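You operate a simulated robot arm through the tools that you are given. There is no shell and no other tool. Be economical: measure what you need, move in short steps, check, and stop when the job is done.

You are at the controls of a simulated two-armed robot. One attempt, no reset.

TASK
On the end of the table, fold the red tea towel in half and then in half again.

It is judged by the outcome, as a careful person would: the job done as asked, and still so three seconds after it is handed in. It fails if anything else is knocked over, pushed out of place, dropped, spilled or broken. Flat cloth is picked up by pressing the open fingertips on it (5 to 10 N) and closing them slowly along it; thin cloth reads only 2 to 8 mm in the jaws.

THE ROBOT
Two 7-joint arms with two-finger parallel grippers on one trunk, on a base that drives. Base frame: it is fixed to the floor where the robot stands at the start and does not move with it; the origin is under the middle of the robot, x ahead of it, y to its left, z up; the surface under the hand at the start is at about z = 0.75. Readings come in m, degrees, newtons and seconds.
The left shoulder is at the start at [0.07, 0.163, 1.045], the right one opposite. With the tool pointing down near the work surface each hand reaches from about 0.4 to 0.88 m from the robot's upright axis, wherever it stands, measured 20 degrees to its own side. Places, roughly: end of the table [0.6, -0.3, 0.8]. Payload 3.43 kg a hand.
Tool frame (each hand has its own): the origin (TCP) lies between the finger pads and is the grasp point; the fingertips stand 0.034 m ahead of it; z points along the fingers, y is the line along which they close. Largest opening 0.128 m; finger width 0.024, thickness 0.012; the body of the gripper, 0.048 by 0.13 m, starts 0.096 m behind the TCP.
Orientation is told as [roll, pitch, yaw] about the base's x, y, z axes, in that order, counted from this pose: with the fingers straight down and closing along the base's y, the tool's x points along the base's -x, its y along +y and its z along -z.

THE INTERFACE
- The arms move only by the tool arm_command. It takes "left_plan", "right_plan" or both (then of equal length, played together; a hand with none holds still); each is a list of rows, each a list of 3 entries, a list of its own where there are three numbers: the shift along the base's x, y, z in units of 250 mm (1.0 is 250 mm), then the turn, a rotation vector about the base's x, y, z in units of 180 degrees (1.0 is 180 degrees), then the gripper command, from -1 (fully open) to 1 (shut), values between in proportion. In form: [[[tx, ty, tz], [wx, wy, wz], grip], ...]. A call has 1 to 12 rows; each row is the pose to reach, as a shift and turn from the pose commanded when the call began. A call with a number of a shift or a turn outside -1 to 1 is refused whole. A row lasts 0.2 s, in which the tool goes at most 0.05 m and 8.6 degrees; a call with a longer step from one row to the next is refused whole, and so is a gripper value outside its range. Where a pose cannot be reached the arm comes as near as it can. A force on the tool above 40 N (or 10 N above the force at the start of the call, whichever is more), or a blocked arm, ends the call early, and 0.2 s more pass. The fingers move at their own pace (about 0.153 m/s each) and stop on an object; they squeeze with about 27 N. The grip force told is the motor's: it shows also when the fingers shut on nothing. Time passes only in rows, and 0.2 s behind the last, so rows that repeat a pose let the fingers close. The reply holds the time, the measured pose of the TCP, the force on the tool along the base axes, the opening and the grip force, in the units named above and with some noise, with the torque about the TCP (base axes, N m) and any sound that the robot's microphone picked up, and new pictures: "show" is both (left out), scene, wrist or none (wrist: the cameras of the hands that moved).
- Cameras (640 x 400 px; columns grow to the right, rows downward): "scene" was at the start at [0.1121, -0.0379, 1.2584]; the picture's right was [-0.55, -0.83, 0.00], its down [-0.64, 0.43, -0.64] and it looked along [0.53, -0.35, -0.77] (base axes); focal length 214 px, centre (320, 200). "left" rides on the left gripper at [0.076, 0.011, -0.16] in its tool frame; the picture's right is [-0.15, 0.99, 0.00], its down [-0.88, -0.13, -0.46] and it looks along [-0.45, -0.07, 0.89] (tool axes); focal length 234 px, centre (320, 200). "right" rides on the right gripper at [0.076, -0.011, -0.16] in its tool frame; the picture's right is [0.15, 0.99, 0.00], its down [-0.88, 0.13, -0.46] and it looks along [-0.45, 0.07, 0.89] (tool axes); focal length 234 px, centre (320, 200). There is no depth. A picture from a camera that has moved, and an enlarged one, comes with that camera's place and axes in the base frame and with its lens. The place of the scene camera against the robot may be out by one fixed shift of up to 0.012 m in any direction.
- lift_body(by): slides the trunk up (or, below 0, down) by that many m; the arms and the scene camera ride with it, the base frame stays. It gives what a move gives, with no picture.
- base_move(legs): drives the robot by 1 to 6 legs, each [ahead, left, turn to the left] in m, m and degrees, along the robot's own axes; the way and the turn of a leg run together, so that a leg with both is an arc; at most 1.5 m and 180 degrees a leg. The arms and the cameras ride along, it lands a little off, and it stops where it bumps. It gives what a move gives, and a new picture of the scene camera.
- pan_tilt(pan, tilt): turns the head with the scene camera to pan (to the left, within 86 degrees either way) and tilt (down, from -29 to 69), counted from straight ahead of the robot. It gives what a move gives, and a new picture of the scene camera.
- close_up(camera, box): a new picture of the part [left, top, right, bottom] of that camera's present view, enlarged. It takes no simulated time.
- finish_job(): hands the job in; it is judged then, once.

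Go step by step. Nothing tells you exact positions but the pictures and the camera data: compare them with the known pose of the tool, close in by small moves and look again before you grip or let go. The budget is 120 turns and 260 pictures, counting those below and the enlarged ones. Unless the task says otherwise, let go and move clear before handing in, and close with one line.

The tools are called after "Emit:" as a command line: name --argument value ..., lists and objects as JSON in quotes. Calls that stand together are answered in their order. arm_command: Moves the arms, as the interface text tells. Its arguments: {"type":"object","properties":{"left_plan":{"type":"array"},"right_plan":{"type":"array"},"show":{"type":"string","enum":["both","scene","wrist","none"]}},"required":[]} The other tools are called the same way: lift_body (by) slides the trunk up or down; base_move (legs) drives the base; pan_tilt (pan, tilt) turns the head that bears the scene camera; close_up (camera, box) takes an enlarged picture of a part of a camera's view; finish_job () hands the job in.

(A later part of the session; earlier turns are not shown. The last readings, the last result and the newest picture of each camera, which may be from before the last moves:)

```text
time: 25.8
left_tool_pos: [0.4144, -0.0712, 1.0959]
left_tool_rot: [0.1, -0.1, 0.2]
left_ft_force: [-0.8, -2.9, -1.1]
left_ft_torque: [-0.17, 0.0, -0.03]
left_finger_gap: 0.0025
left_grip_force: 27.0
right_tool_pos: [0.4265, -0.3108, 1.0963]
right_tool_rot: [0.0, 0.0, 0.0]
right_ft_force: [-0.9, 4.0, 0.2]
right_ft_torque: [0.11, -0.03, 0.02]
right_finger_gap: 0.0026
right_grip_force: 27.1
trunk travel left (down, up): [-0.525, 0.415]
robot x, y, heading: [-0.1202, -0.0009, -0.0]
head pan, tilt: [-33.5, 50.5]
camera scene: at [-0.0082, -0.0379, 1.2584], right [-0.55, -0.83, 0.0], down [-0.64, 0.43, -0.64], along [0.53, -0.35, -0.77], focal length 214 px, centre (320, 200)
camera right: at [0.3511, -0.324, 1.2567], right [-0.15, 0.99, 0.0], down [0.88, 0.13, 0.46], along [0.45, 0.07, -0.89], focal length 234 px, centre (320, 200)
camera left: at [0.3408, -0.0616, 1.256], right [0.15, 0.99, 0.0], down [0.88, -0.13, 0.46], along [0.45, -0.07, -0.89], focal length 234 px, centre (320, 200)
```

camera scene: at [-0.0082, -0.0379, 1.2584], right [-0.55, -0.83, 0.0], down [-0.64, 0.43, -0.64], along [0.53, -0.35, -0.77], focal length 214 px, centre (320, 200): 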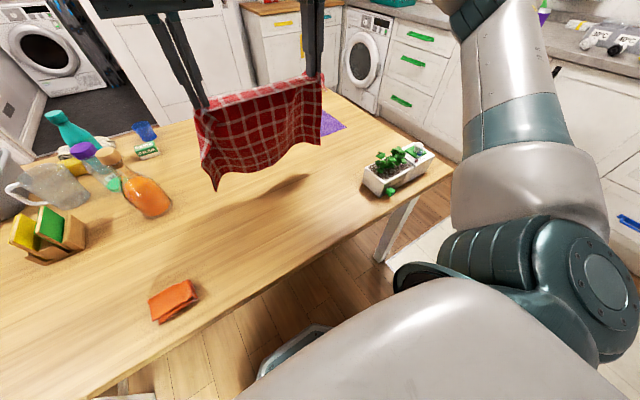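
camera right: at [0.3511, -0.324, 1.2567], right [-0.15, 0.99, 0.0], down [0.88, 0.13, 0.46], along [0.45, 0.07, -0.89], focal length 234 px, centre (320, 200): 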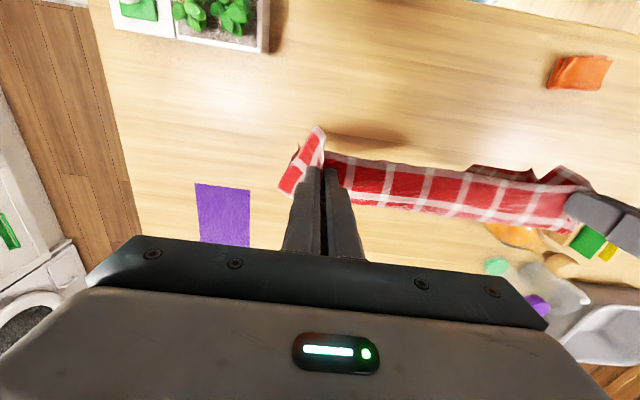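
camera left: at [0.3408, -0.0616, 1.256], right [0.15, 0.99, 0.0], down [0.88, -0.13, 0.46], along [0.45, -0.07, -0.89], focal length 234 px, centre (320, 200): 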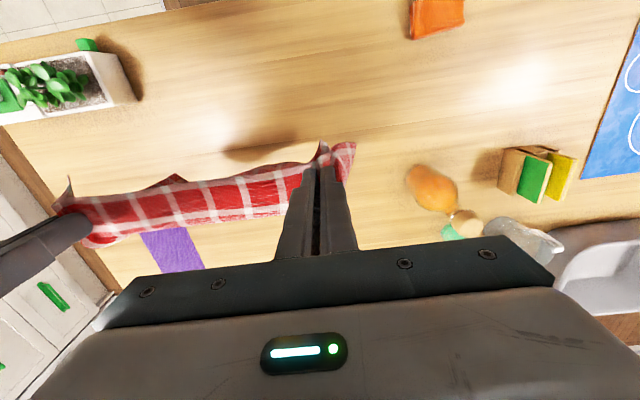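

Hanging freely. Now lower while drifting to +x so the lower half lays down.

Emit:
arm_command --left_plan '[[[0, 0, -0.1], [0, 0, 0], 1], [[0, 0, -0.2], [0, 0, 0], 1], [[0.03, 0, -0.28], [0, 0, 0], 1], [[0.08, 0, -0.36], [0, 0, 0], 1], [[0.14, 0, -0.44], [0, 0, 0], 1], [[0.21, 0, -0.52], [0, 0, 0], 1], [[0.21, 0, -0.52], [0, 0, 0], 1]]' --right_plan '[[[0, 0, -0.1], [0, 0, 0], 1], [[0, 0, -0.2], [0, 0, 0], 1], [[0.03, 0, -0.28], [0, 0, 0], 1], [[0.08, 0, -0.36], [0, 0, 0], 1], [[0.14, 0, -0.44], [0, 0, 0], 1], [[0.21, 0, -0.52], [0, 0, 0], 1], [[0.21, 0, -0.52], [0, 0, 0], 1]]'

Emit:
close_up --camera "scene" --box '[150, 60, 390, 240]'

```text
time: 27.4
left_tool_pos: [0.466, -0.072, 0.9681]
left_tool_rot: [0.0, 0.0, 0.0]
left_ft_force: [0.0, -3.9, -0.5]
left_ft_torque: [-0.15, -0.02, -0.05]
left_finger_gap: 0.0023
left_grip_force: 27.2
right_tool_pos: [0.4785, -0.3126, 0.9671]
right_tool_rot: [-0.1, 0.0, 0.0]
right_ft_force: [-0.3, 4.4, 0.0]
right_ft_torque: [0.18, -0.03, 0.04]
right_finger_gap: 0.0024
right_grip_force: 27.0
trunk travel left (down, up): [-0.525, 0.415]
robot x, y, heading: [-0.1195, -0.0017, -0.3]
head pan, tilt: [-33.5, 50.5]
camera scene: at [-0.0094, -0.0378, 1.2586], right [-0.55, -0.83, 0.0], down [-0.64, 0.43, -0.64], along [0.53, -0.35, -0.77], focal length 214 px, centre (320, 200)
camera right: at [0.4034, -0.3247, 1.1275], right [-0.15, 0.99, 0.0], down [0.88, 0.13, 0.46], along [0.45, 0.07, -0.89], focal length 234 px, centre (320, 200)
camera left: at [0.3917, -0.0614, 1.127], right [0.15, 0.99, 0.0], down [0.88, -0.13, 0.46], along [0.45, -0.07, -0.89], focal length 234 px, centre (320, 200)
```

scene: 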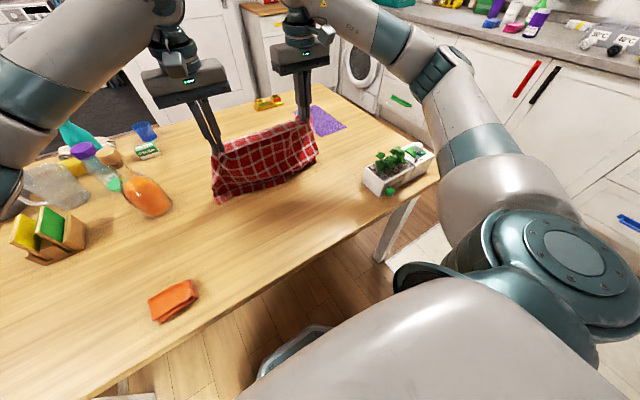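
right: 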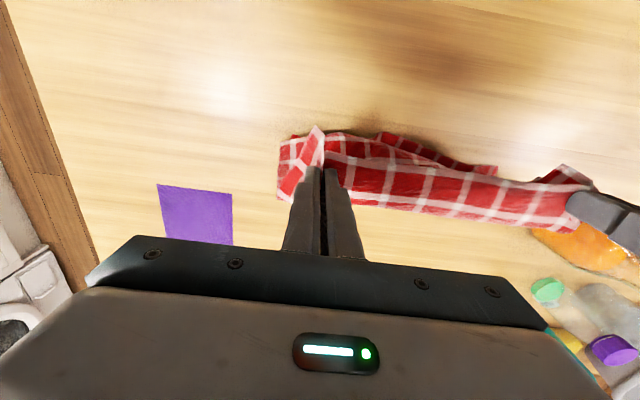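
left: 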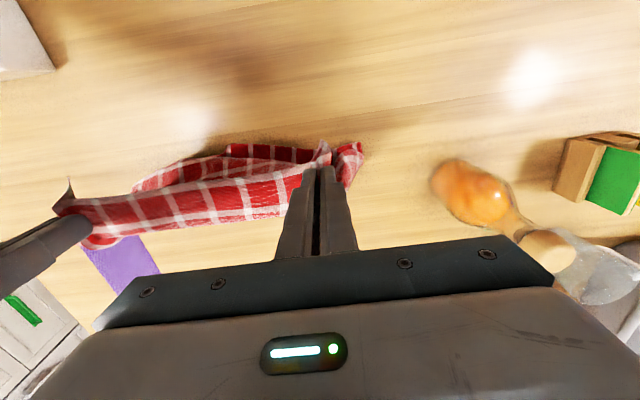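

```text
2.22 times, centred on (270, 150) of scene
camera zoom: at [-0.0094, -0.0378, 1.2586], right [-0.55, -0.83, 0.0], down [-0.64, 0.43, -0.64], along [0.53, -0.35, -0.77], focal length 477 px, centre (431, 311)
```

zoom: 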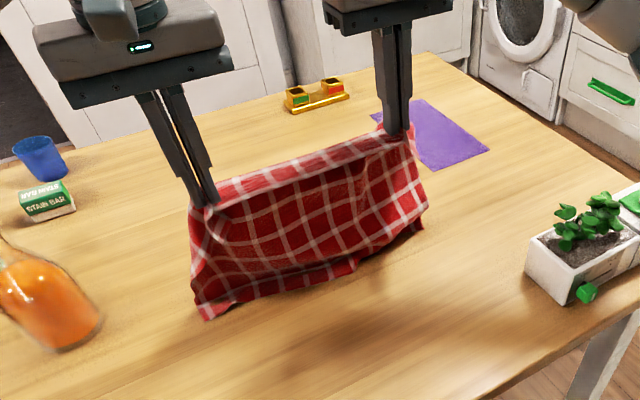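

The lower edge rests at x≈0.47–0.50 as hoped. Keep moving +x while lowering to lay out the lower half.

Emit:
arm_command --left_plan '[[[0.1, 0, -0.03], [0, 0, 0], 1], [[0.2, 0, -0.07], [0, 0, 0], 1], [[0.3, 0, -0.13], [0, 0, 0], 1], [[0.4, 0, -0.2], [0, 0, 0], 1], [[0.5, 0, -0.28], [0, 0, 0], 1], [[0.58, 0, -0.36], [0, 0, 0], 1], [[0.6, 0, -0.4], [0, 0, 0], 1], [[0.6, 0, -0.4], [0, 0, 0], 1]]' --right_plan '[[[0.1, 0, -0.03], [0, 0, 0], 1], [[0.2, 0, -0.07], [0, 0, 0], 1], [[0.3, 0, -0.13], [0, 0, 0], 1], [[0.4, 0, -0.2], [0, 0, 0], 1], [[0.5, 0, -0.28], [0, 0, 0], 1], [[0.58, 0, -0.36], [0, 0, 0], 1], [[0.6, 0, -0.4], [0, 0, 0], 1], [[0.6, 0, -0.4], [0, 0, 0], 1]]'

Emit:
close_up --camera "scene" --box '[150, 60, 390, 240]'

```text
time: 29.2
left_tool_pos: [0.6189, -0.0703, 0.8656]
left_tool_rot: [0.0, 0.0, 0.1]
left_ft_force: [0.1, -5.3, -0.2]
left_ft_torque: [-0.21, -0.03, -0.01]
left_finger_gap: 0.0027
left_grip_force: 26.6
right_tool_pos: [0.6298, -0.3127, 0.8657]
right_tool_rot: [0.0, 0.0, 0.0]
right_ft_force: [-0.1, 4.7, -0.2]
right_ft_torque: [0.17, 0.02, 0.05]
right_finger_gap: 0.0025
right_grip_force: 26.5
trunk travel left (down, up): [-0.525, 0.415]
robot x, y, heading: [-0.1212, 0.0009, 0.1]
head pan, tilt: [-33.5, 50.5]
camera scene: at [-0.0082, -0.0379, 1.2584], right [-0.55, -0.83, 0.0], down [-0.64, 0.43, -0.64], along [0.53, -0.35, -0.77], focal length 214 px, centre (320, 200)
camera right: at [0.5541, -0.3245, 1.0269], right [-0.15, 0.99, 0.0], down [0.88, 0.13, 0.46], along [0.45, 0.07, -0.89], focal length 234 px, centre (320, 200)
camera left: at [0.5432, -0.061, 1.0252], right [0.15, 0.99, 0.0], down [0.88, -0.13, 0.46], along [0.45, -0.07, -0.89], focal length 234 px, centre (320, 200)
```

scene: 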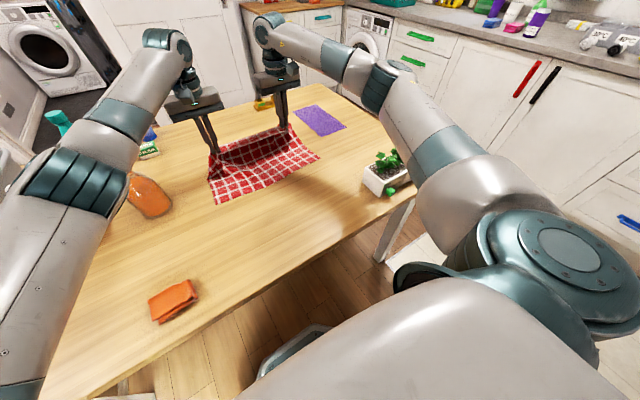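
right: 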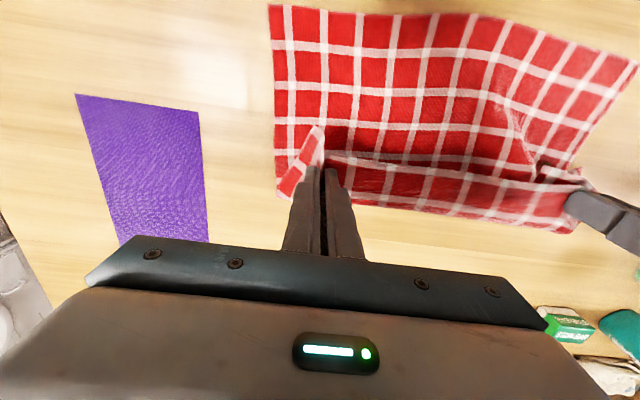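
left: 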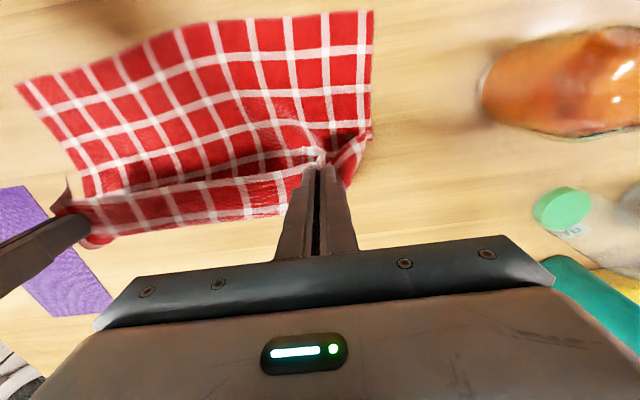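

```text
2.22 times, centred on (270, 150) of scene
camera zoom: at [-0.0082, -0.0379, 1.2584], right [-0.55, -0.83, 0.0], down [-0.64, 0.43, -0.64], along [0.53, -0.35, -0.77], focal length 477 px, centre (431, 311)
```

zoom: 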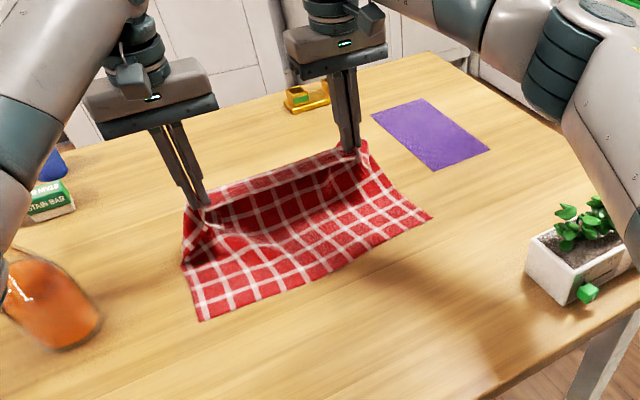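

Excellent: the lower half lies flat with its edge at x≈0.50, and the fold should sit near x≈0.64. Now bring the held hem back over to x≈0.50.

Emit:
arm_command --left_plan '[[[-0.01, 0, 0.04], [0, 0, 0], 1], [[-0.05, 0, 0.08], [0, 0, 0], 1], [[-0.11, 0, 0.1], [0, 0, 0], 1], [[-0.18, 0, 0.09], [0, 0, 0], 1], [[-0.25, 0, 0.05], [0, 0, 0], 1], [[-0.31, 0, -0.02], [0, 0, 0], 1], [[-0.35, 0, -0.1], [0, 0, 0], 1], [[-0.37, 0, -0.19], [0, 0, 0], 1], [[-0.38, 0, -0.26], [0, 0, 0], 1], [[-0.38, 0, -0.28], [0, 0, 0], 1]]' --right_plan '[[[-0.01, 0, 0.04], [0, 0, 0], 1], [[-0.05, 0, 0.08], [0, 0, 0], 1], [[-0.11, 0, 0.1], [0, 0, 0], 1], [[-0.18, 0, 0.09], [0, 0, 0], 1], [[-0.25, 0, 0.05], [0, 0, 0], 1], [[-0.31, 0, -0.02], [0, 0, 0], 1], [[-0.35, 0, -0.1], [0, 0, 0], 1], [[-0.37, 0, -0.19], [0, 0, 0], 1], [[-0.38, 0, -0.26], [0, 0, 0], 1], [[-0.38, 0, -0.28], [0, 0, 0], 1]]'

Emit:
close_up --camera "scene" --box '[190, 100, 350, 220]'

```text
time: 31.4
left_tool_pos: [0.5227, -0.0722, 0.796]
left_tool_rot: [-0.1, 0.1, 0.0]
left_ft_force: [0.4, -3.9, 0.7]
left_ft_torque: [-0.11, -0.02, -0.01]
left_finger_gap: 0.0027
left_grip_force: 27.4
right_tool_pos: [0.5337, -0.3132, 0.795]
right_tool_rot: [0.0, 0.0, 0.0]
right_ft_force: [-0.1, 4.3, 0.1]
right_ft_torque: [0.17, 0.02, 0.03]
right_finger_gap: 0.0024
right_grip_force: 27.2
trunk travel left (down, up): [-0.525, 0.415]
robot x, y, heading: [-0.1214, 0.0011, 0.0]
head pan, tilt: [-33.5, 50.5]
camera scene: at [-0.0083, -0.0379, 1.2585], right [-0.55, -0.83, 0.0], down [-0.64, 0.43, -0.64], along [0.53, -0.35, -0.77], focal length 214 px, centre (320, 200)
camera right: at [0.4585, -0.3244, 0.9569], right [-0.15, 0.99, 0.0], down [0.88, 0.13, 0.46], along [0.45, 0.07, -0.89], focal length 234 px, centre (320, 200)
camera left: at [0.448, -0.0614, 0.9559], right [0.15, 0.99, 0.0], down [0.88, -0.13, 0.46], along [0.45, -0.07, -0.89], focal length 234 px, centre (320, 200)
```

scene: 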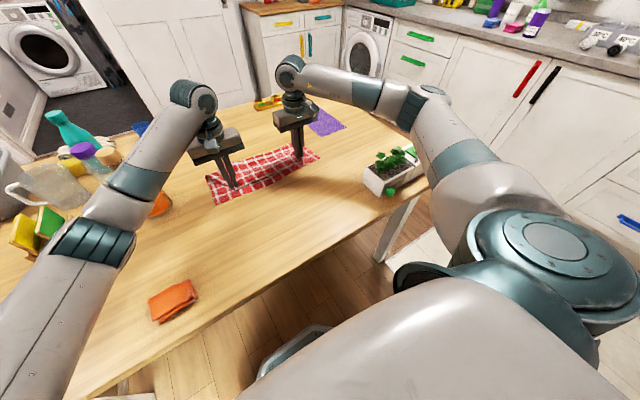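
right: 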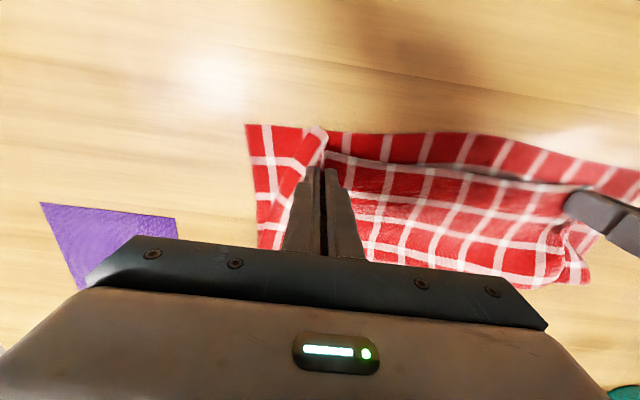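
left: 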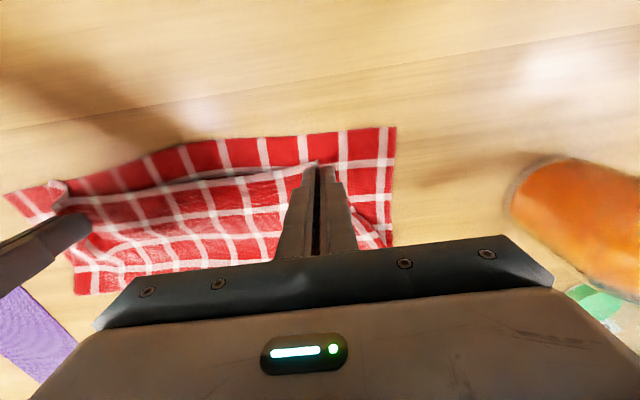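

```text
3.33 times, centred on (270, 160) of scene
camera zoom: at [-0.0083, -0.0379, 1.2585], right [-0.55, -0.83, 0.0], down [-0.64, 0.43, -0.64], along [0.53, -0.35, -0.77], focal length 715 px, centre (487, 333)
```

zoom: 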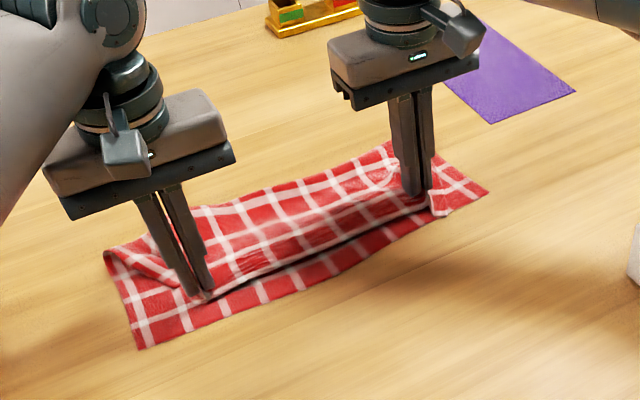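

The fold is good (fold at x≈0.645). I'll pull the hem about 1.5 cm further toward me, lower to touch, then open slowly so the fingers spread the pinched cloth outward.

Emit:
arm_command --left_plan '[[[-0.03, 0, 0.01], [0, 0, 0], 1], [[-0.07, 0, 0.0], [0, 0, 0], 1], [[-0.07, 0, -0.02], [0, 0, 0], 1], [[-0.07, 0, -0.032], [0, 0, 0], 1], [[-0.07, 0, -0.032], [0, 0, 0], 0.9], [[-0.07, 0, -0.032], [0, 0, 0], 0.75], [[-0.07, 0, -0.032], [0, 0, 0], 0.6], [[-0.07, 0, -0.032], [0, 0, 0], 0.45], [[-0.07, 0, -0.032], [0, 0, 0], 0.3], [[-0.07, 0, -0.032], [0, 0, 0], 0.1], [[-0.07, 0, -0.032], [0, 0, 0], 0.1]]' --right_plan '[[[-0.03, 0, 0.01], [0, 0, 0], 1], [[-0.07, 0, 0.0], [0, 0, 0], 1], [[-0.07, 0, -0.02], [0, 0, 0], 1], [[-0.07, 0, -0.032], [0, 0, 0], 1], [[-0.07, 0, -0.032], [0, 0, 0], 0.9], [[-0.07, 0, -0.032], [0, 0, 0], 0.75], [[-0.07, 0, -0.032], [0, 0, 0], 0.6], [[-0.07, 0, -0.032], [0, 0, 0], 0.45], [[-0.07, 0, -0.032], [0, 0, 0], 0.3], [[-0.07, 0, -0.032], [0, 0, 0], 0.1], [[-0.07, 0, -0.032], [0, 0, 0], 0.1]]'

Emit:
close_up --camera "scene" --box '[190, 100, 350, 220]'

```text
time: 33.8
left_tool_pos: [0.5047, -0.0712, 0.7881]
left_tool_rot: [0.0, 0.0, 0.0]
left_ft_force: [0.6, -0.5, 1.9]
left_ft_torque: [0.03, -0.03, 0.0]
left_finger_gap: 0.0575
left_grip_force: 0.0
right_tool_pos: [0.5165, -0.3119, 0.7884]
right_tool_rot: [0.0, 0.0, 0.1]
right_ft_force: [0.1, -0.4, -0.2]
right_ft_torque: [-0.02, -0.03, -0.01]
right_finger_gap: 0.0575
right_grip_force: 0.1
trunk travel left (down, up): [-0.525, 0.415]
robot x, y, heading: [-0.12, 0.0011, 0.3]
head pan, tilt: [-33.5, 50.5]
camera scene: at [-0.0084, -0.0379, 1.2585], right [-0.55, -0.83, 0.0], down [-0.64, 0.43, -0.64], along [0.53, -0.35, -0.77], focal length 214 px, centre (320, 200)
camera right: at [0.4412, -0.3243, 0.949], right [-0.15, 0.99, 0.0], down [0.88, 0.13, 0.46], along [0.45, 0.07, -0.89], focal length 234 px, centre (320, 200)
camera left: at [0.4308, -0.0616, 0.9479], right [0.15, 0.99, 0.0], down [0.88, -0.13, 0.46], along [0.45, -0.07, -0.89], focal length 234 px, centre (320, 200)
```

scene: 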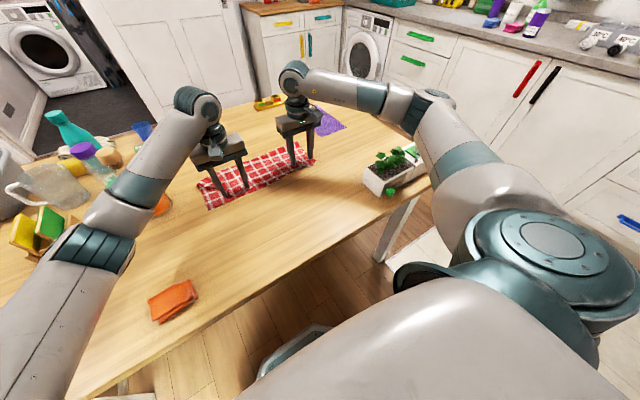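
right: 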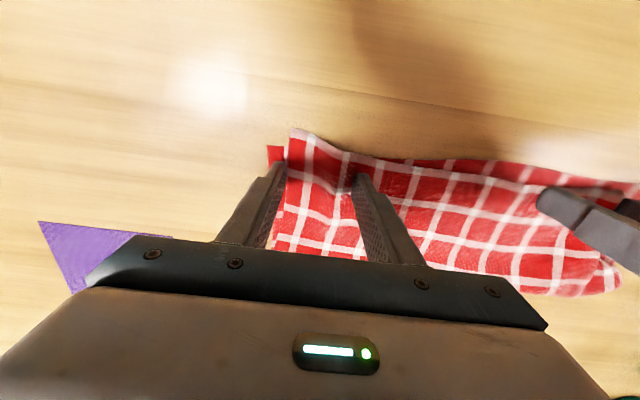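
left: 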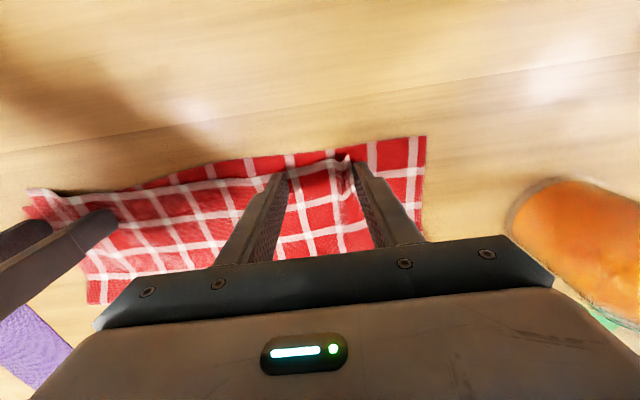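

```text
3.33 times, centred on (270, 160) of scene
camera zoom: at [-0.0084, -0.0379, 1.2585], right [-0.55, -0.83, 0.0], down [-0.64, 0.43, -0.64], along [0.53, -0.35, -0.77], focal length 715 px, centre (487, 333)
```

zoom: 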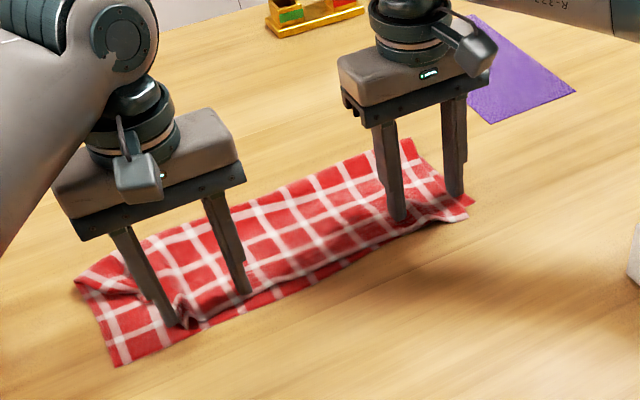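

Nearly perfect. Lift both hands clear to inspect.

Emit:
arm_command --left_plan '[[[0, 0, 0.04], [0, 0, 0], 0.1], [[0, 0, 0.15], [0, 0, 0], 0.1], [[-0.05, 0.03, 0.3], [0, 0, 0], 0.1], [[-0.1, 0.1, 0.45], [0, 0, 0], 0.1], [[-0.2, 0.2, 0.6], [0, 0, 0], 0.1], [[-0.3, 0.3, 0.6], [0, 0, 0], 0.1]]' --right_plan '[[[0, 0, 0.04], [0, 0, 0], 0.1], [[0, 0, 0.15], [0, 0, 0], 0.1], [[-0.05, -0.03, 0.3], [0, 0, 0], 0.1], [[-0.1, -0.06, 0.45], [0, 0, 0], 0.1], [[-0.2, -0.1, 0.6], [0, 0, 0], 0.1], [[-0.3, -0.1, 0.6], [0, 0, 0], 0.1]]'

Emit:
close_up --camera "scene" --box '[190, 100, 350, 220]'

```text
refused: row 5 steps farther than a row can; nothing moved
```

```text
3.33 times, centred on (270, 160) of scene
camera zoom: at [-0.0084, -0.0379, 1.2585], right [-0.55, -0.83, 0.0], down [-0.64, 0.43, -0.64], along [0.53, -0.35, -0.77], focal length 715 px, centre (487, 333)
```

zoom: 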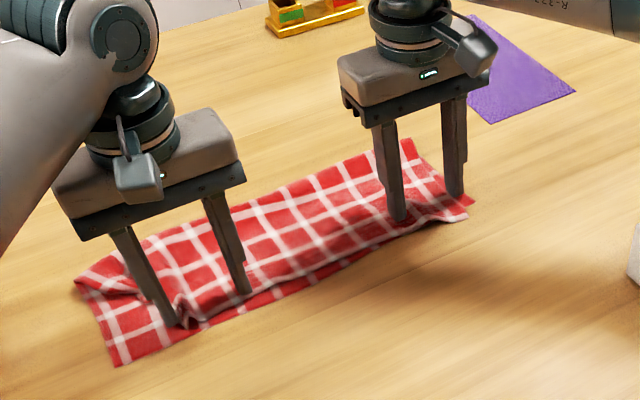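

The step was too long; same lift with shorter rows.

Emit:
arm_command --left_plan '[[[0, 0, 0.04], [0, 0, 0], 0.1], [[0, 0, 0.15], [0, 0, 0], 0.1], [[-0.05, 0.03, 0.28], [0, 0, 0], 0.1], [[-0.1, 0.1, 0.4], [0, 0, 0], 0.1], [[-0.15, 0.17, 0.52], [0, 0, 0], 0.1], [[-0.24, 0.26, 0.6], [0, 0, 0], 0.1], [[-0.3, 0.32, 0.6], [0, 0, 0], 0.1]]' --right_plan '[[[0, 0, 0.04], [0, 0, 0], 0.1], [[0, 0, 0.15], [0, 0, 0], 0.1], [[-0.05, -0.03, 0.28], [0, 0, 0], 0.1], [[-0.1, -0.06, 0.4], [0, 0, 0], 0.1], [[-0.15, -0.09, 0.52], [0, 0, 0], 0.1], [[-0.24, -0.1, 0.6], [0, 0, 0], 0.1], [[-0.3, -0.1, 0.6], [0, 0, 0], 0.1]]'

Emit:
close_up --camera "scene" --box '[190, 100, 350, 220]'

```text
time: 35.4
left_tool_pos: [0.4298, 0.0089, 0.9386]
left_tool_rot: [0.0, -0.1, 0.1]
left_ft_force: [0.4, 0.0, -0.2]
left_ft_torque: [0.01, -0.02, -0.01]
left_finger_gap: 0.0576
left_grip_force: 0.0
right_tool_pos: [0.4428, -0.3384, 0.9386]
right_tool_rot: [0.0, 0.0, 0.0]
right_ft_force: [0.3, 0.3, -0.2]
right_ft_torque: [0.0, 0.01, -0.02]
right_finger_gap: 0.0575
right_grip_force: 0.1
trunk travel left (down, up): [-0.525, 0.415]
robot x, y, heading: [-0.1216, 0.0021, -0.2]
head pan, tilt: [-33.5, 50.5]
camera scene: at [-0.0082, -0.0377, 1.2584], right [-0.55, -0.83, 0.0], down [-0.64, 0.43, -0.64], along [0.53, -0.35, -0.77], focal length 214 px, centre (320, 200)
camera right: at [0.3656, -0.3499, 1.0997], right [-0.15, 0.99, 0.0], down [0.88, 0.13, 0.46], along [0.45, 0.07, -0.89], focal length 234 px, centre (320, 200)
camera left: at [0.3556, 0.0184, 1.0982], right [0.15, 0.99, 0.0], down [0.88, -0.13, 0.46], along [0.45, -0.07, -0.89], focal length 234 px, centre (320, 200)
```

scene: 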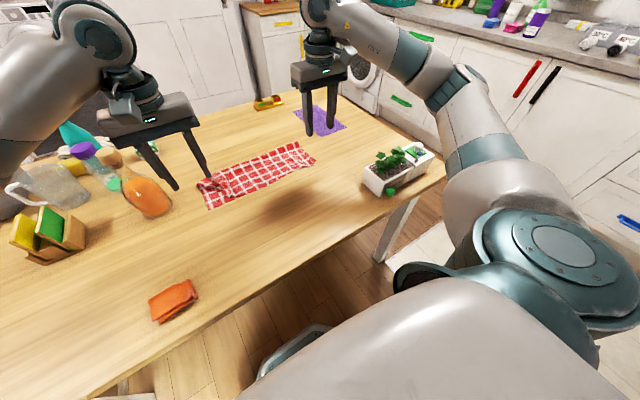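
right: 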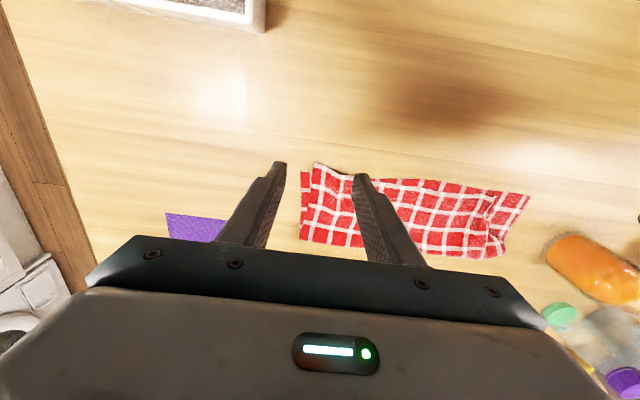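
left: 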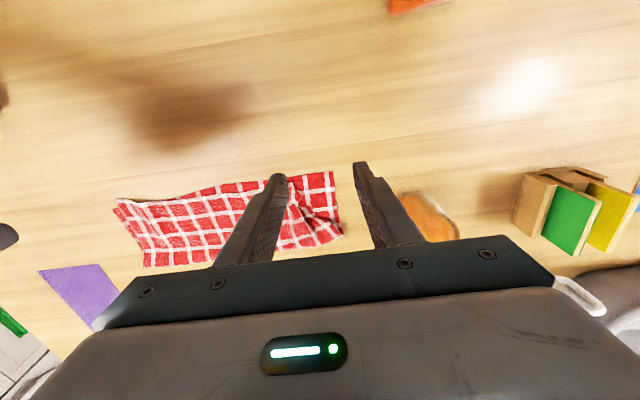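

```text
3.33 times, centred on (270, 160) of scene
camera zoom: at [-0.0082, -0.0377, 1.2584], right [-0.55, -0.83, 0.0], down [-0.64, 0.43, -0.64], along [0.53, -0.35, -0.77], focal length 715 px, centre (487, 333)
```

zoom: 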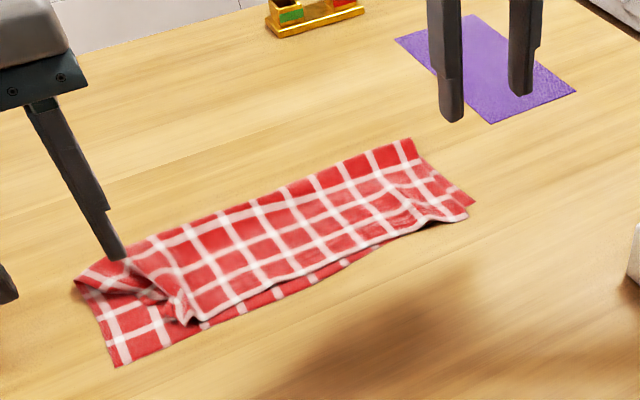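

The first fold is good; only the top layer's left corner is bunched inward by ~4 cm. Zoom in on that corner.

Emit:
close_up --camera "left" --box '[220, 150, 380, 250]'

Emit:
close_up --camera "scene" --box '[185, 150, 265, 215]'

Emit:
close_up --camera "right" --box '[400, 160, 560, 260]'

```text
4.00 times, centred on (300, 200) of left
camera zoom: at [0.3556, 0.0184, 1.0982], right [0.15, 0.99, 0.0], down [0.88, -0.13, 0.46], along [0.45, -0.07, -0.89], focal length 937 px, centre (400, 200)
```

zoom: 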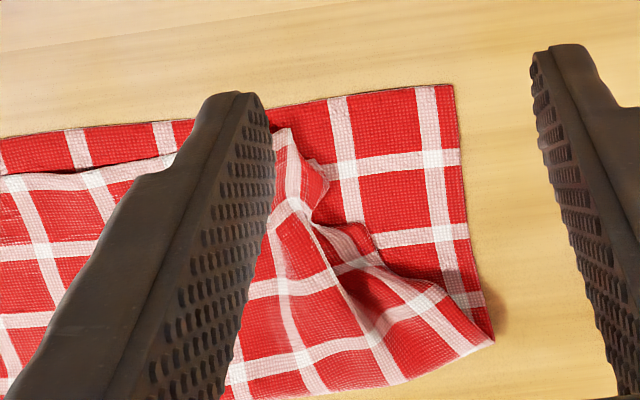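

```text
6.15 times, centred on (225, 182) of scene
camera zoom: at [-0.0082, -0.0377, 1.2584], right [-0.55, -0.83, 0.0], down [-0.64, 0.43, -0.64], along [0.53, -0.35, -0.77], focal length 1320 px, centre (905, 308)
```

zoom: 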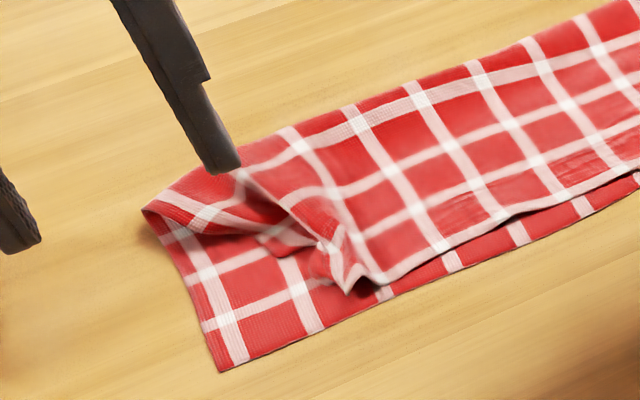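

```text
4.00 times, centred on (480, 210) of right
camera zoom: at [0.3656, -0.3499, 1.0997], right [-0.15, 0.99, 0.0], down [0.88, 0.13, 0.46], along [0.45, 0.07, -0.89], focal length 937 px, centre (-320, 160)
```

zoom: 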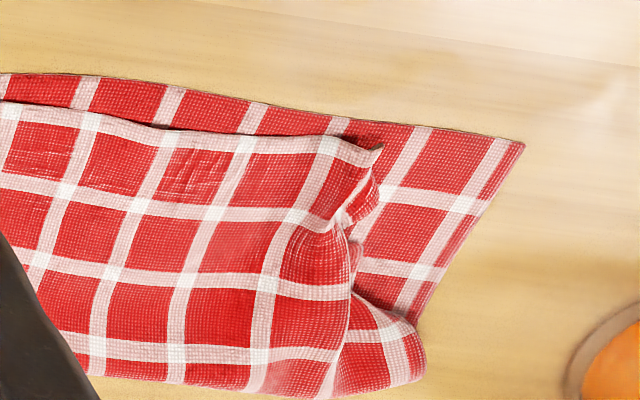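

The corner of the top layer is bunched at about (0.515,−0.04) and should reach y≈+0.015. I'll pin the towel with the right hand's closed fingertips at mid-length, then stroke the bunch outward with the left's.

Emit:
arm_command --left_plan '[[[0.08, -0.03, -0.05], [0, 0, 0], 0.6], [[0.18, -0.08, -0.12], [0, 0, 0], 1], [[0.3, -0.13, -0.22], [0, 0, 0], 1], [[0.368, -0.156, -0.34], [0, 0, 0], 1], [[0.368, -0.156, -0.44], [0, 0, 0], 1], [[0.368, -0.156, -0.5], [0, 0, 0], 1], [[0.368, -0.156, -0.54], [0, 0, 0], 1], [[0.368, -0.156, -0.54], [0, 0, 0], 1]]' --right_plan '[[[0.06, 0.08, -0.05], [0, 0, 0], 0.6], [[0.14, 0.18, -0.12], [0, 0, 0], 1], [[0.22, 0.3, -0.2], [0, 0, 0], 1], [[0.3, 0.42, -0.3], [0, 0, 0], 1], [[0.38, 0.53, -0.4], [0, 0, 0], 1], [[0.428, 0.592, -0.5], [0, 0, 0], 1], [[0.428, 0.592, -0.58], [0, 0, 0], 1], [[0.428, 0.592, -0.605], [0, 0, 0], 1]]'

Emit:
close_up --camera "scene" --box '[190, 100, 350, 220]'

```text
time: 37.2
left_tool_pos: [0.5219, -0.0308, 0.8028]
left_tool_rot: [0.0, 0.0, 0.0]
left_ft_force: [0.0, 0.9, 0.2]
left_ft_torque: [-0.02, -0.02, 0.01]
left_finger_gap: 0.0
left_grip_force: 26.7
right_tool_pos: [0.5497, -0.1893, 0.7868]
right_tool_rot: [0.0, 0.0, 0.2]
right_ft_force: [-0.3, -0.2, 0.2]
right_ft_torque: [0.0, -0.04, -0.03]
right_finger_gap: 0.0
right_grip_force: 26.6
trunk travel left (down, up): [-0.525, 0.415]
robot x, y, heading: [-0.1195, -0.0015, -0.1]
head pan, tilt: [-33.5, 50.5]
camera scene: at [-0.0083, -0.0377, 1.2585], right [-0.55, -0.83, 0.0], down [-0.64, 0.43, -0.64], along [0.53, -0.35, -0.77], focal length 214 px, centre (320, 200)
camera right: at [0.4725, -0.2017, 0.9474], right [-0.15, 0.99, 0.0], down [0.88, 0.13, 0.46], along [0.45, 0.07, -0.89], focal length 234 px, centre (320, 200)
camera left: at [0.4474, -0.0205, 0.9628], right [0.15, 0.99, 0.0], down [0.88, -0.13, 0.46], along [0.45, -0.07, -0.89], focal length 234 px, centre (320, 200)
```

scene: 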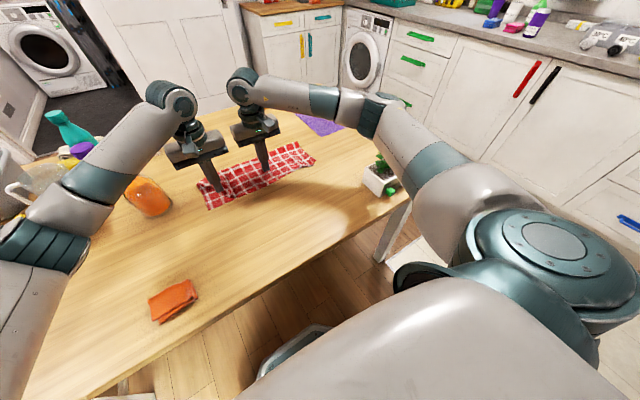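
right: 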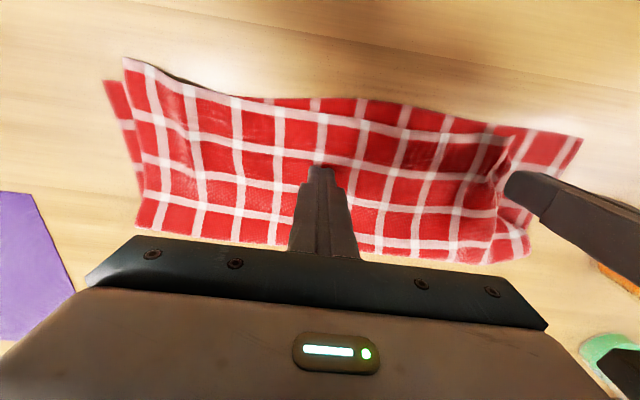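
left: 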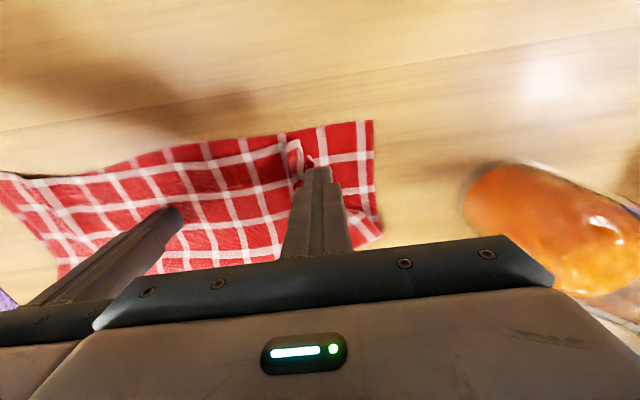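

```text
3.33 times, centred on (270, 160) of scene
camera zoom: at [-0.0083, -0.0377, 1.2585], right [-0.55, -0.83, 0.0], down [-0.64, 0.43, -0.64], along [0.53, -0.35, -0.77], focal length 715 px, centre (487, 333)
```

zoom: 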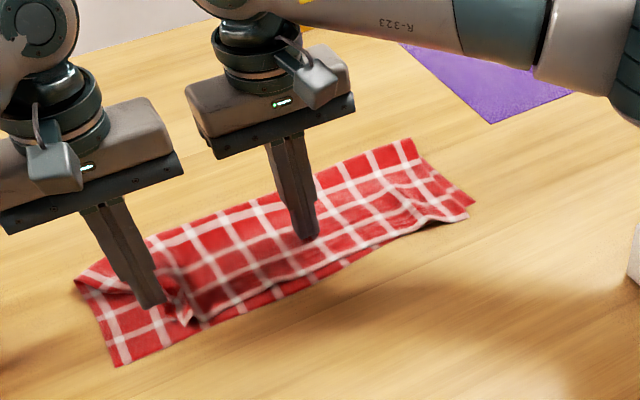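

Right is just at contact; press it a little more. Left moves 2 cm inward onto the bunch and lowers.

Emit:
arm_command --left_plan '[[[-0.01, -0.04, 0.02], [0, 0, 0], 1], [[-0.02, -0.08, 0.01], [0, 0, 0], 1], [[-0.02, -0.08, -0.02], [0, 0, 0], 1], [[-0.02, -0.08, -0.045], [0, 0, 0], 1], [[-0.02, -0.08, -0.055], [0, 0, 0], 1], [[-0.02, -0.08, -0.06], [0, 0, 0], 1]]' --right_plan '[[[0, 0, -0.003], [0, 0, 0], 1], [[0, 0, -0.006], [0, 0, 0], 1], [[0, 0, -0.008], [0, 0, 0], 1], [[0, 0, -0.01], [0, 0, 0], 1], [[0, 0, -0.01], [0, 0, 0], 1], [[0, 0, -0.01], [0, 0, 0], 1]]' --show "wrist"

```text
time: 38.6
left_tool_pos: [0.5163, -0.0503, 0.7889]
left_tool_rot: [0.1, 0.0, 0.1]
left_ft_force: [0.0, 0.8, 0.6]
left_ft_torque: [0.02, 0.03, -0.01]
left_finger_gap: 0.0
left_grip_force: 27.4
right_tool_pos: [0.5475, -0.1907, 0.7858]
right_tool_rot: [0.0, -0.2, 0.0]
right_ft_force: [0.4, -2.0, 15.2]
right_ft_torque: [-0.05, 0.02, -0.01]
right_finger_gap: 0.0
right_grip_force: 26.7
trunk travel left (down, up): [-0.525, 0.415]
robot x, y, heading: [-0.121, 0.0005, -0.1]
head pan, tilt: [-33.5, 50.5]
camera right: at [0.4719, -0.2017, 0.9466], right [-0.15, 0.99, 0.0], down [0.88, 0.13, 0.46], along [0.45, 0.07, -0.89], focal length 234 px, centre (320, 200)
camera left: at [0.4414, -0.0405, 0.9487], right [0.15, 0.99, 0.0], down [0.88, -0.13, 0.46], along [0.45, -0.07, -0.89], focal length 234 px, centre (320, 200)
```

right: 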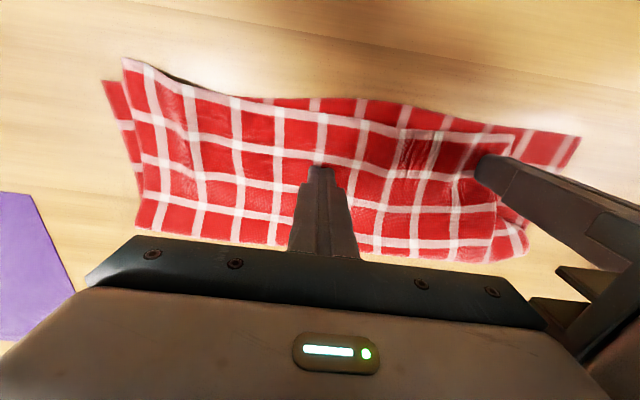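
left: 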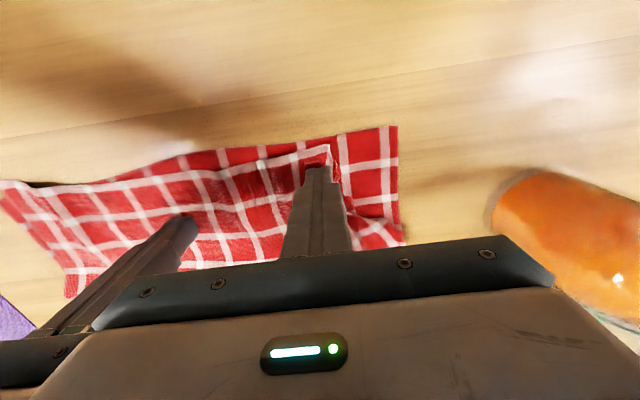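

Left is on the bunch. Press slightly and stroke +y by 6 cm.

Emit:
arm_command --left_plan '[[[0, 0, -0.01], [0, 0, 0], 1], [[0, 0.03, -0.01], [0, 0, 0], 1], [[0, 0.06, -0.01], [0, 0, 0], 1], [[0, 0.09, -0.01], [0, 0, 0], 1], [[0, 0.12, -0.01], [0, 0, 0], 1], [[0, 0.15, -0.01], [0, 0, 0], 1], [[0, 0.18, -0.01], [0, 0, 0], 1], [[0, 0.21, -0.01], [0, 0, 0], 1], [[0, 0.24, -0.01], [0, 0, 0], 1]]' --show "wrist"

Emit:
close_up --camera "scene" --box '[185, 140, 265, 215]'

```text
time: 40.6
left_tool_pos: [0.5162, 0.0109, 0.7869]
left_tool_rot: [0.0, 0.0, 0.0]
left_ft_force: [-0.3, -0.6, -0.4]
left_ft_torque: [0.01, -0.01, 0.03]
left_finger_gap: 0.0
left_grip_force: 26.8
right_tool_pos: [0.547, -0.1895, 0.7871]
right_tool_rot: [0.0, -0.1, 0.0]
right_ft_force: [-0.4, 0.3, 18.3]
right_ft_torque: [-0.02, 0.04, -0.01]
right_finger_gap: 0.0
right_grip_force: 27.4
trunk travel left (down, up): [-0.525, 0.415]
robot x, y, heading: [-0.1219, -0.0022, 0.3]
head pan, tilt: [-33.5, 50.5]
camera left: at [0.4411, 0.0202, 0.9457], right [0.15, 0.99, 0.0], down [0.88, -0.13, 0.46], along [0.45, -0.07, -0.89], focal length 234 px, centre (320, 200)
```

left: 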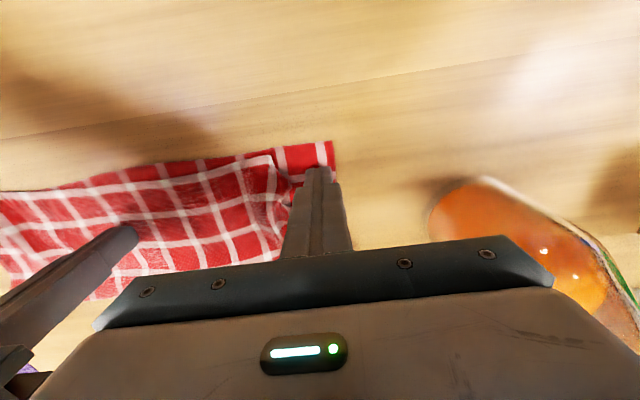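

```text
5.33 times, centred on (225, 178) of scene
camera zoom: at [-0.0104, -0.037, 1.2587], right [-0.55, -0.83, 0.0], down [-0.64, 0.42, -0.64], along [0.53, -0.35, -0.77], focal length 1144 px, centre (827, 320)
```

zoom: 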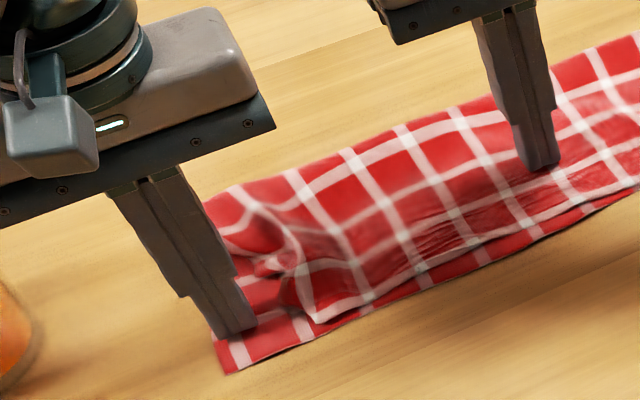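

That moved the bunch outward from y≈−0.047 to −0.024. Repeat the stroke with a bit more pressure.

Emit:
arm_command --left_plan '[[[0, 0, 0.06], [0, 0, 0], 1], [[0, -0.09, 0.07], [0, 0, 0], 1], [[0, -0.17, 0.06], [0, 0, 0], 1], [[-0.01, -0.17, 0.02], [0, 0, 0], 1], [[-0.01, -0.17, -0.002], [0, 0, 0], 1], [[-0.01, -0.17, -0.01], [0, 0, 0], 1], [[-0.01, -0.13, -0.01], [0, 0, 0], 1], [[-0.01, -0.1, -0.01], [0, 0, 0], 1], [[-0.01, -0.06, -0.01], [0, 0, 0], 1], [[-0.01, -0.02, -0.01], [0, 0, 0], 1], [[-0.01, 0.02, -0.008], [0, 0, 0], 1], [[-0.01, 0.05, -0.008], [0, 0, 0], 1]]' --show "wrist"

Emit:
close_up --camera "scene" --box '[185, 140, 265, 215]'

```text
time: 43.2
left_tool_pos: [0.5128, 0.0198, 0.7873]
left_tool_rot: [-0.1, -0.2, 0.0]
left_ft_force: [1.6, -15.3, 28.7]
left_ft_torque: [-0.52, -0.19, -0.06]
left_finger_gap: 0.0001
left_grip_force: 26.6
right_tool_pos: [0.5462, -0.1909, 0.7862]
right_tool_rot: [0.0, -0.2, -0.1]
right_ft_force: [-1.6, 6.7, 7.7]
right_ft_torque: [0.2, 0.02, -0.01]
right_finger_gap: 0.0
right_grip_force: 27.0
trunk travel left (down, up): [-0.525, 0.415]
robot x, y, heading: [-0.1214, 0.0001, -0.1]
head pan, tilt: [-33.5, 50.5]
camera left: at [0.4375, 0.031, 0.9464], right [0.15, 0.99, 0.0], down [0.88, -0.13, 0.46], along [0.45, -0.07, -0.89], focal length 234 px, centre (320, 200)
```

left: 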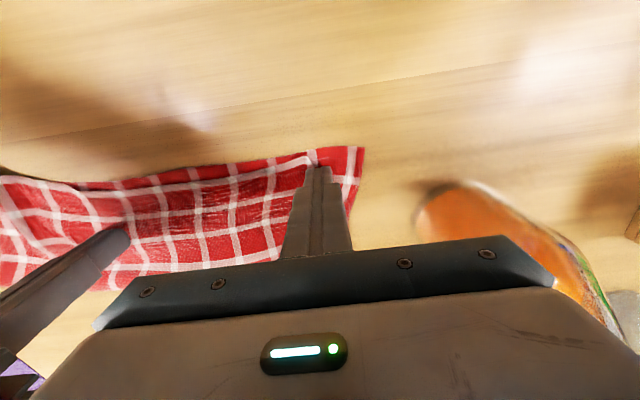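

```text
5.33 times, centred on (225, 178) of scene
camera zoom: at [-0.012, -0.0386, 1.2589], right [-0.55, -0.83, 0.0], down [-0.64, 0.43, -0.64], along [0.53, -0.35, -0.77], focal length 1144 px, centre (827, 320)
```

zoom: 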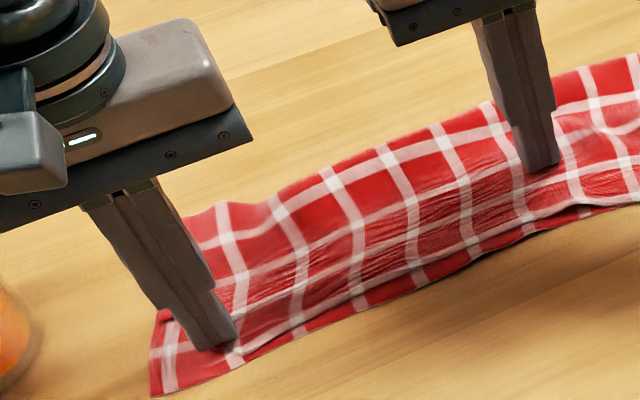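

The stroke pulled the top layer out nicely. Lift both hands away and inspect.

Emit:
arm_command --left_plan '[[[0, -0.01, 0.03], [0, 0, 0], 1], [[0, 0, 0.12], [0, 0, 0], 1], [[-0.1, 0.1, 0.24], [0, 0, 0], 1], [[-0.2, 0.2, 0.34], [0, 0, 0], 1], [[-0.3, 0.3, 0.44], [0, 0, 0], 1], [[-0.3, 0.3, 0.5], [0, 0, 0], 1]]' --right_plan '[[[0, 0, 0.03], [0, 0, 0], 1], [[0, 0, 0.12], [0, 0, 0], 1], [[-0.1, -0.1, 0.24], [0, 0, 0], 1], [[-0.2, -0.2, 0.34], [0, 0, 0], 1], [[-0.3, -0.3, 0.44], [0, 0, 0], 1], [[-0.4, -0.4, 0.5], [0, 0, 0], 1]]'

Emit:
close_up --camera "scene" --box '[190, 100, 350, 220]'

```text
time: 44.6
left_tool_pos: [0.4395, 0.0949, 0.9093]
left_tool_rot: [0.1, 0.1, 0.1]
left_ft_force: [0.2, 0.0, 0.1]
left_ft_torque: [0.02, -0.03, 0.0]
left_finger_gap: 0.0
left_grip_force: 26.4
right_tool_pos: [0.4471, -0.2916, 0.9093]
right_tool_rot: [0.1, 0.1, 0.0]
right_ft_force: [1.2, -0.1, -0.1]
right_ft_torque: [0.04, -0.01, -0.03]
right_finger_gap: 0.0
right_grip_force: 27.1
trunk travel left (down, up): [-0.525, 0.415]
robot x, y, heading: [-0.1185, 0.0037, 0.1]
head pan, tilt: [-33.5, 50.5]
camera scene: at [-0.0088, -0.0395, 1.2584], right [-0.55, -0.83, 0.0], down [-0.64, 0.43, -0.64], along [0.53, -0.35, -0.77], focal length 214 px, centre (320, 200)
camera right: at [0.3717, -0.3031, 1.0706], right [-0.15, 0.99, 0.0], down [0.88, 0.13, 0.46], along [0.45, 0.07, -0.89], focal length 234 px, centre (320, 200)
camera left: at [0.3644, 0.1044, 1.0688], right [0.15, 0.99, 0.0], down [0.88, -0.13, 0.46], along [0.45, -0.06, -0.89], focal length 234 px, centre (320, 200)
```

scene: 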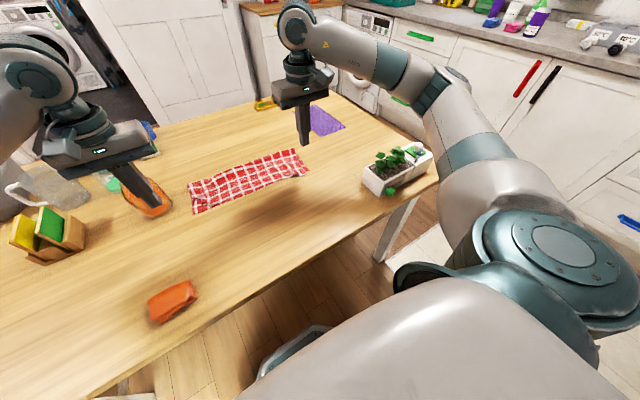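
right: 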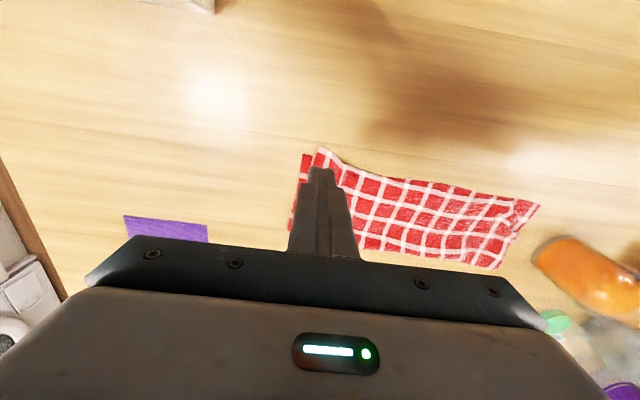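
left: 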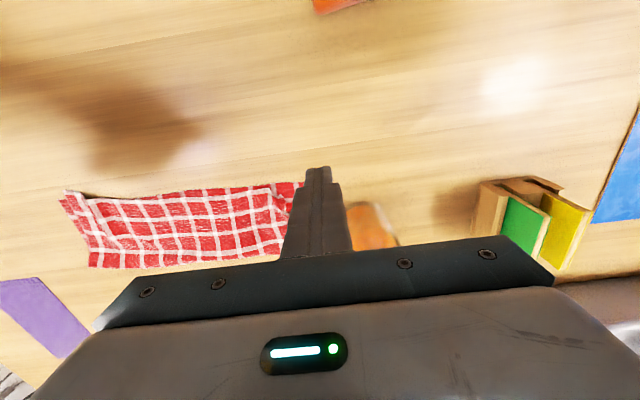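

```text
3.33 times, centred on (270, 160) of scene
camera zoom: at [-0.0088, -0.0395, 1.2584], right [-0.55, -0.83, 0.0], down [-0.64, 0.43, -0.64], along [0.53, -0.35, -0.77], focal length 715 px, centre (487, 333)
```

zoom: 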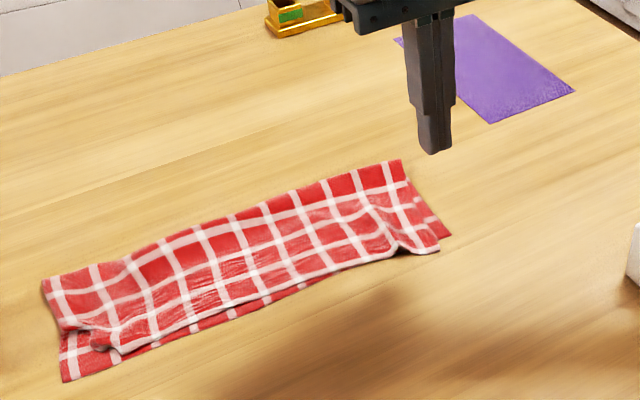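

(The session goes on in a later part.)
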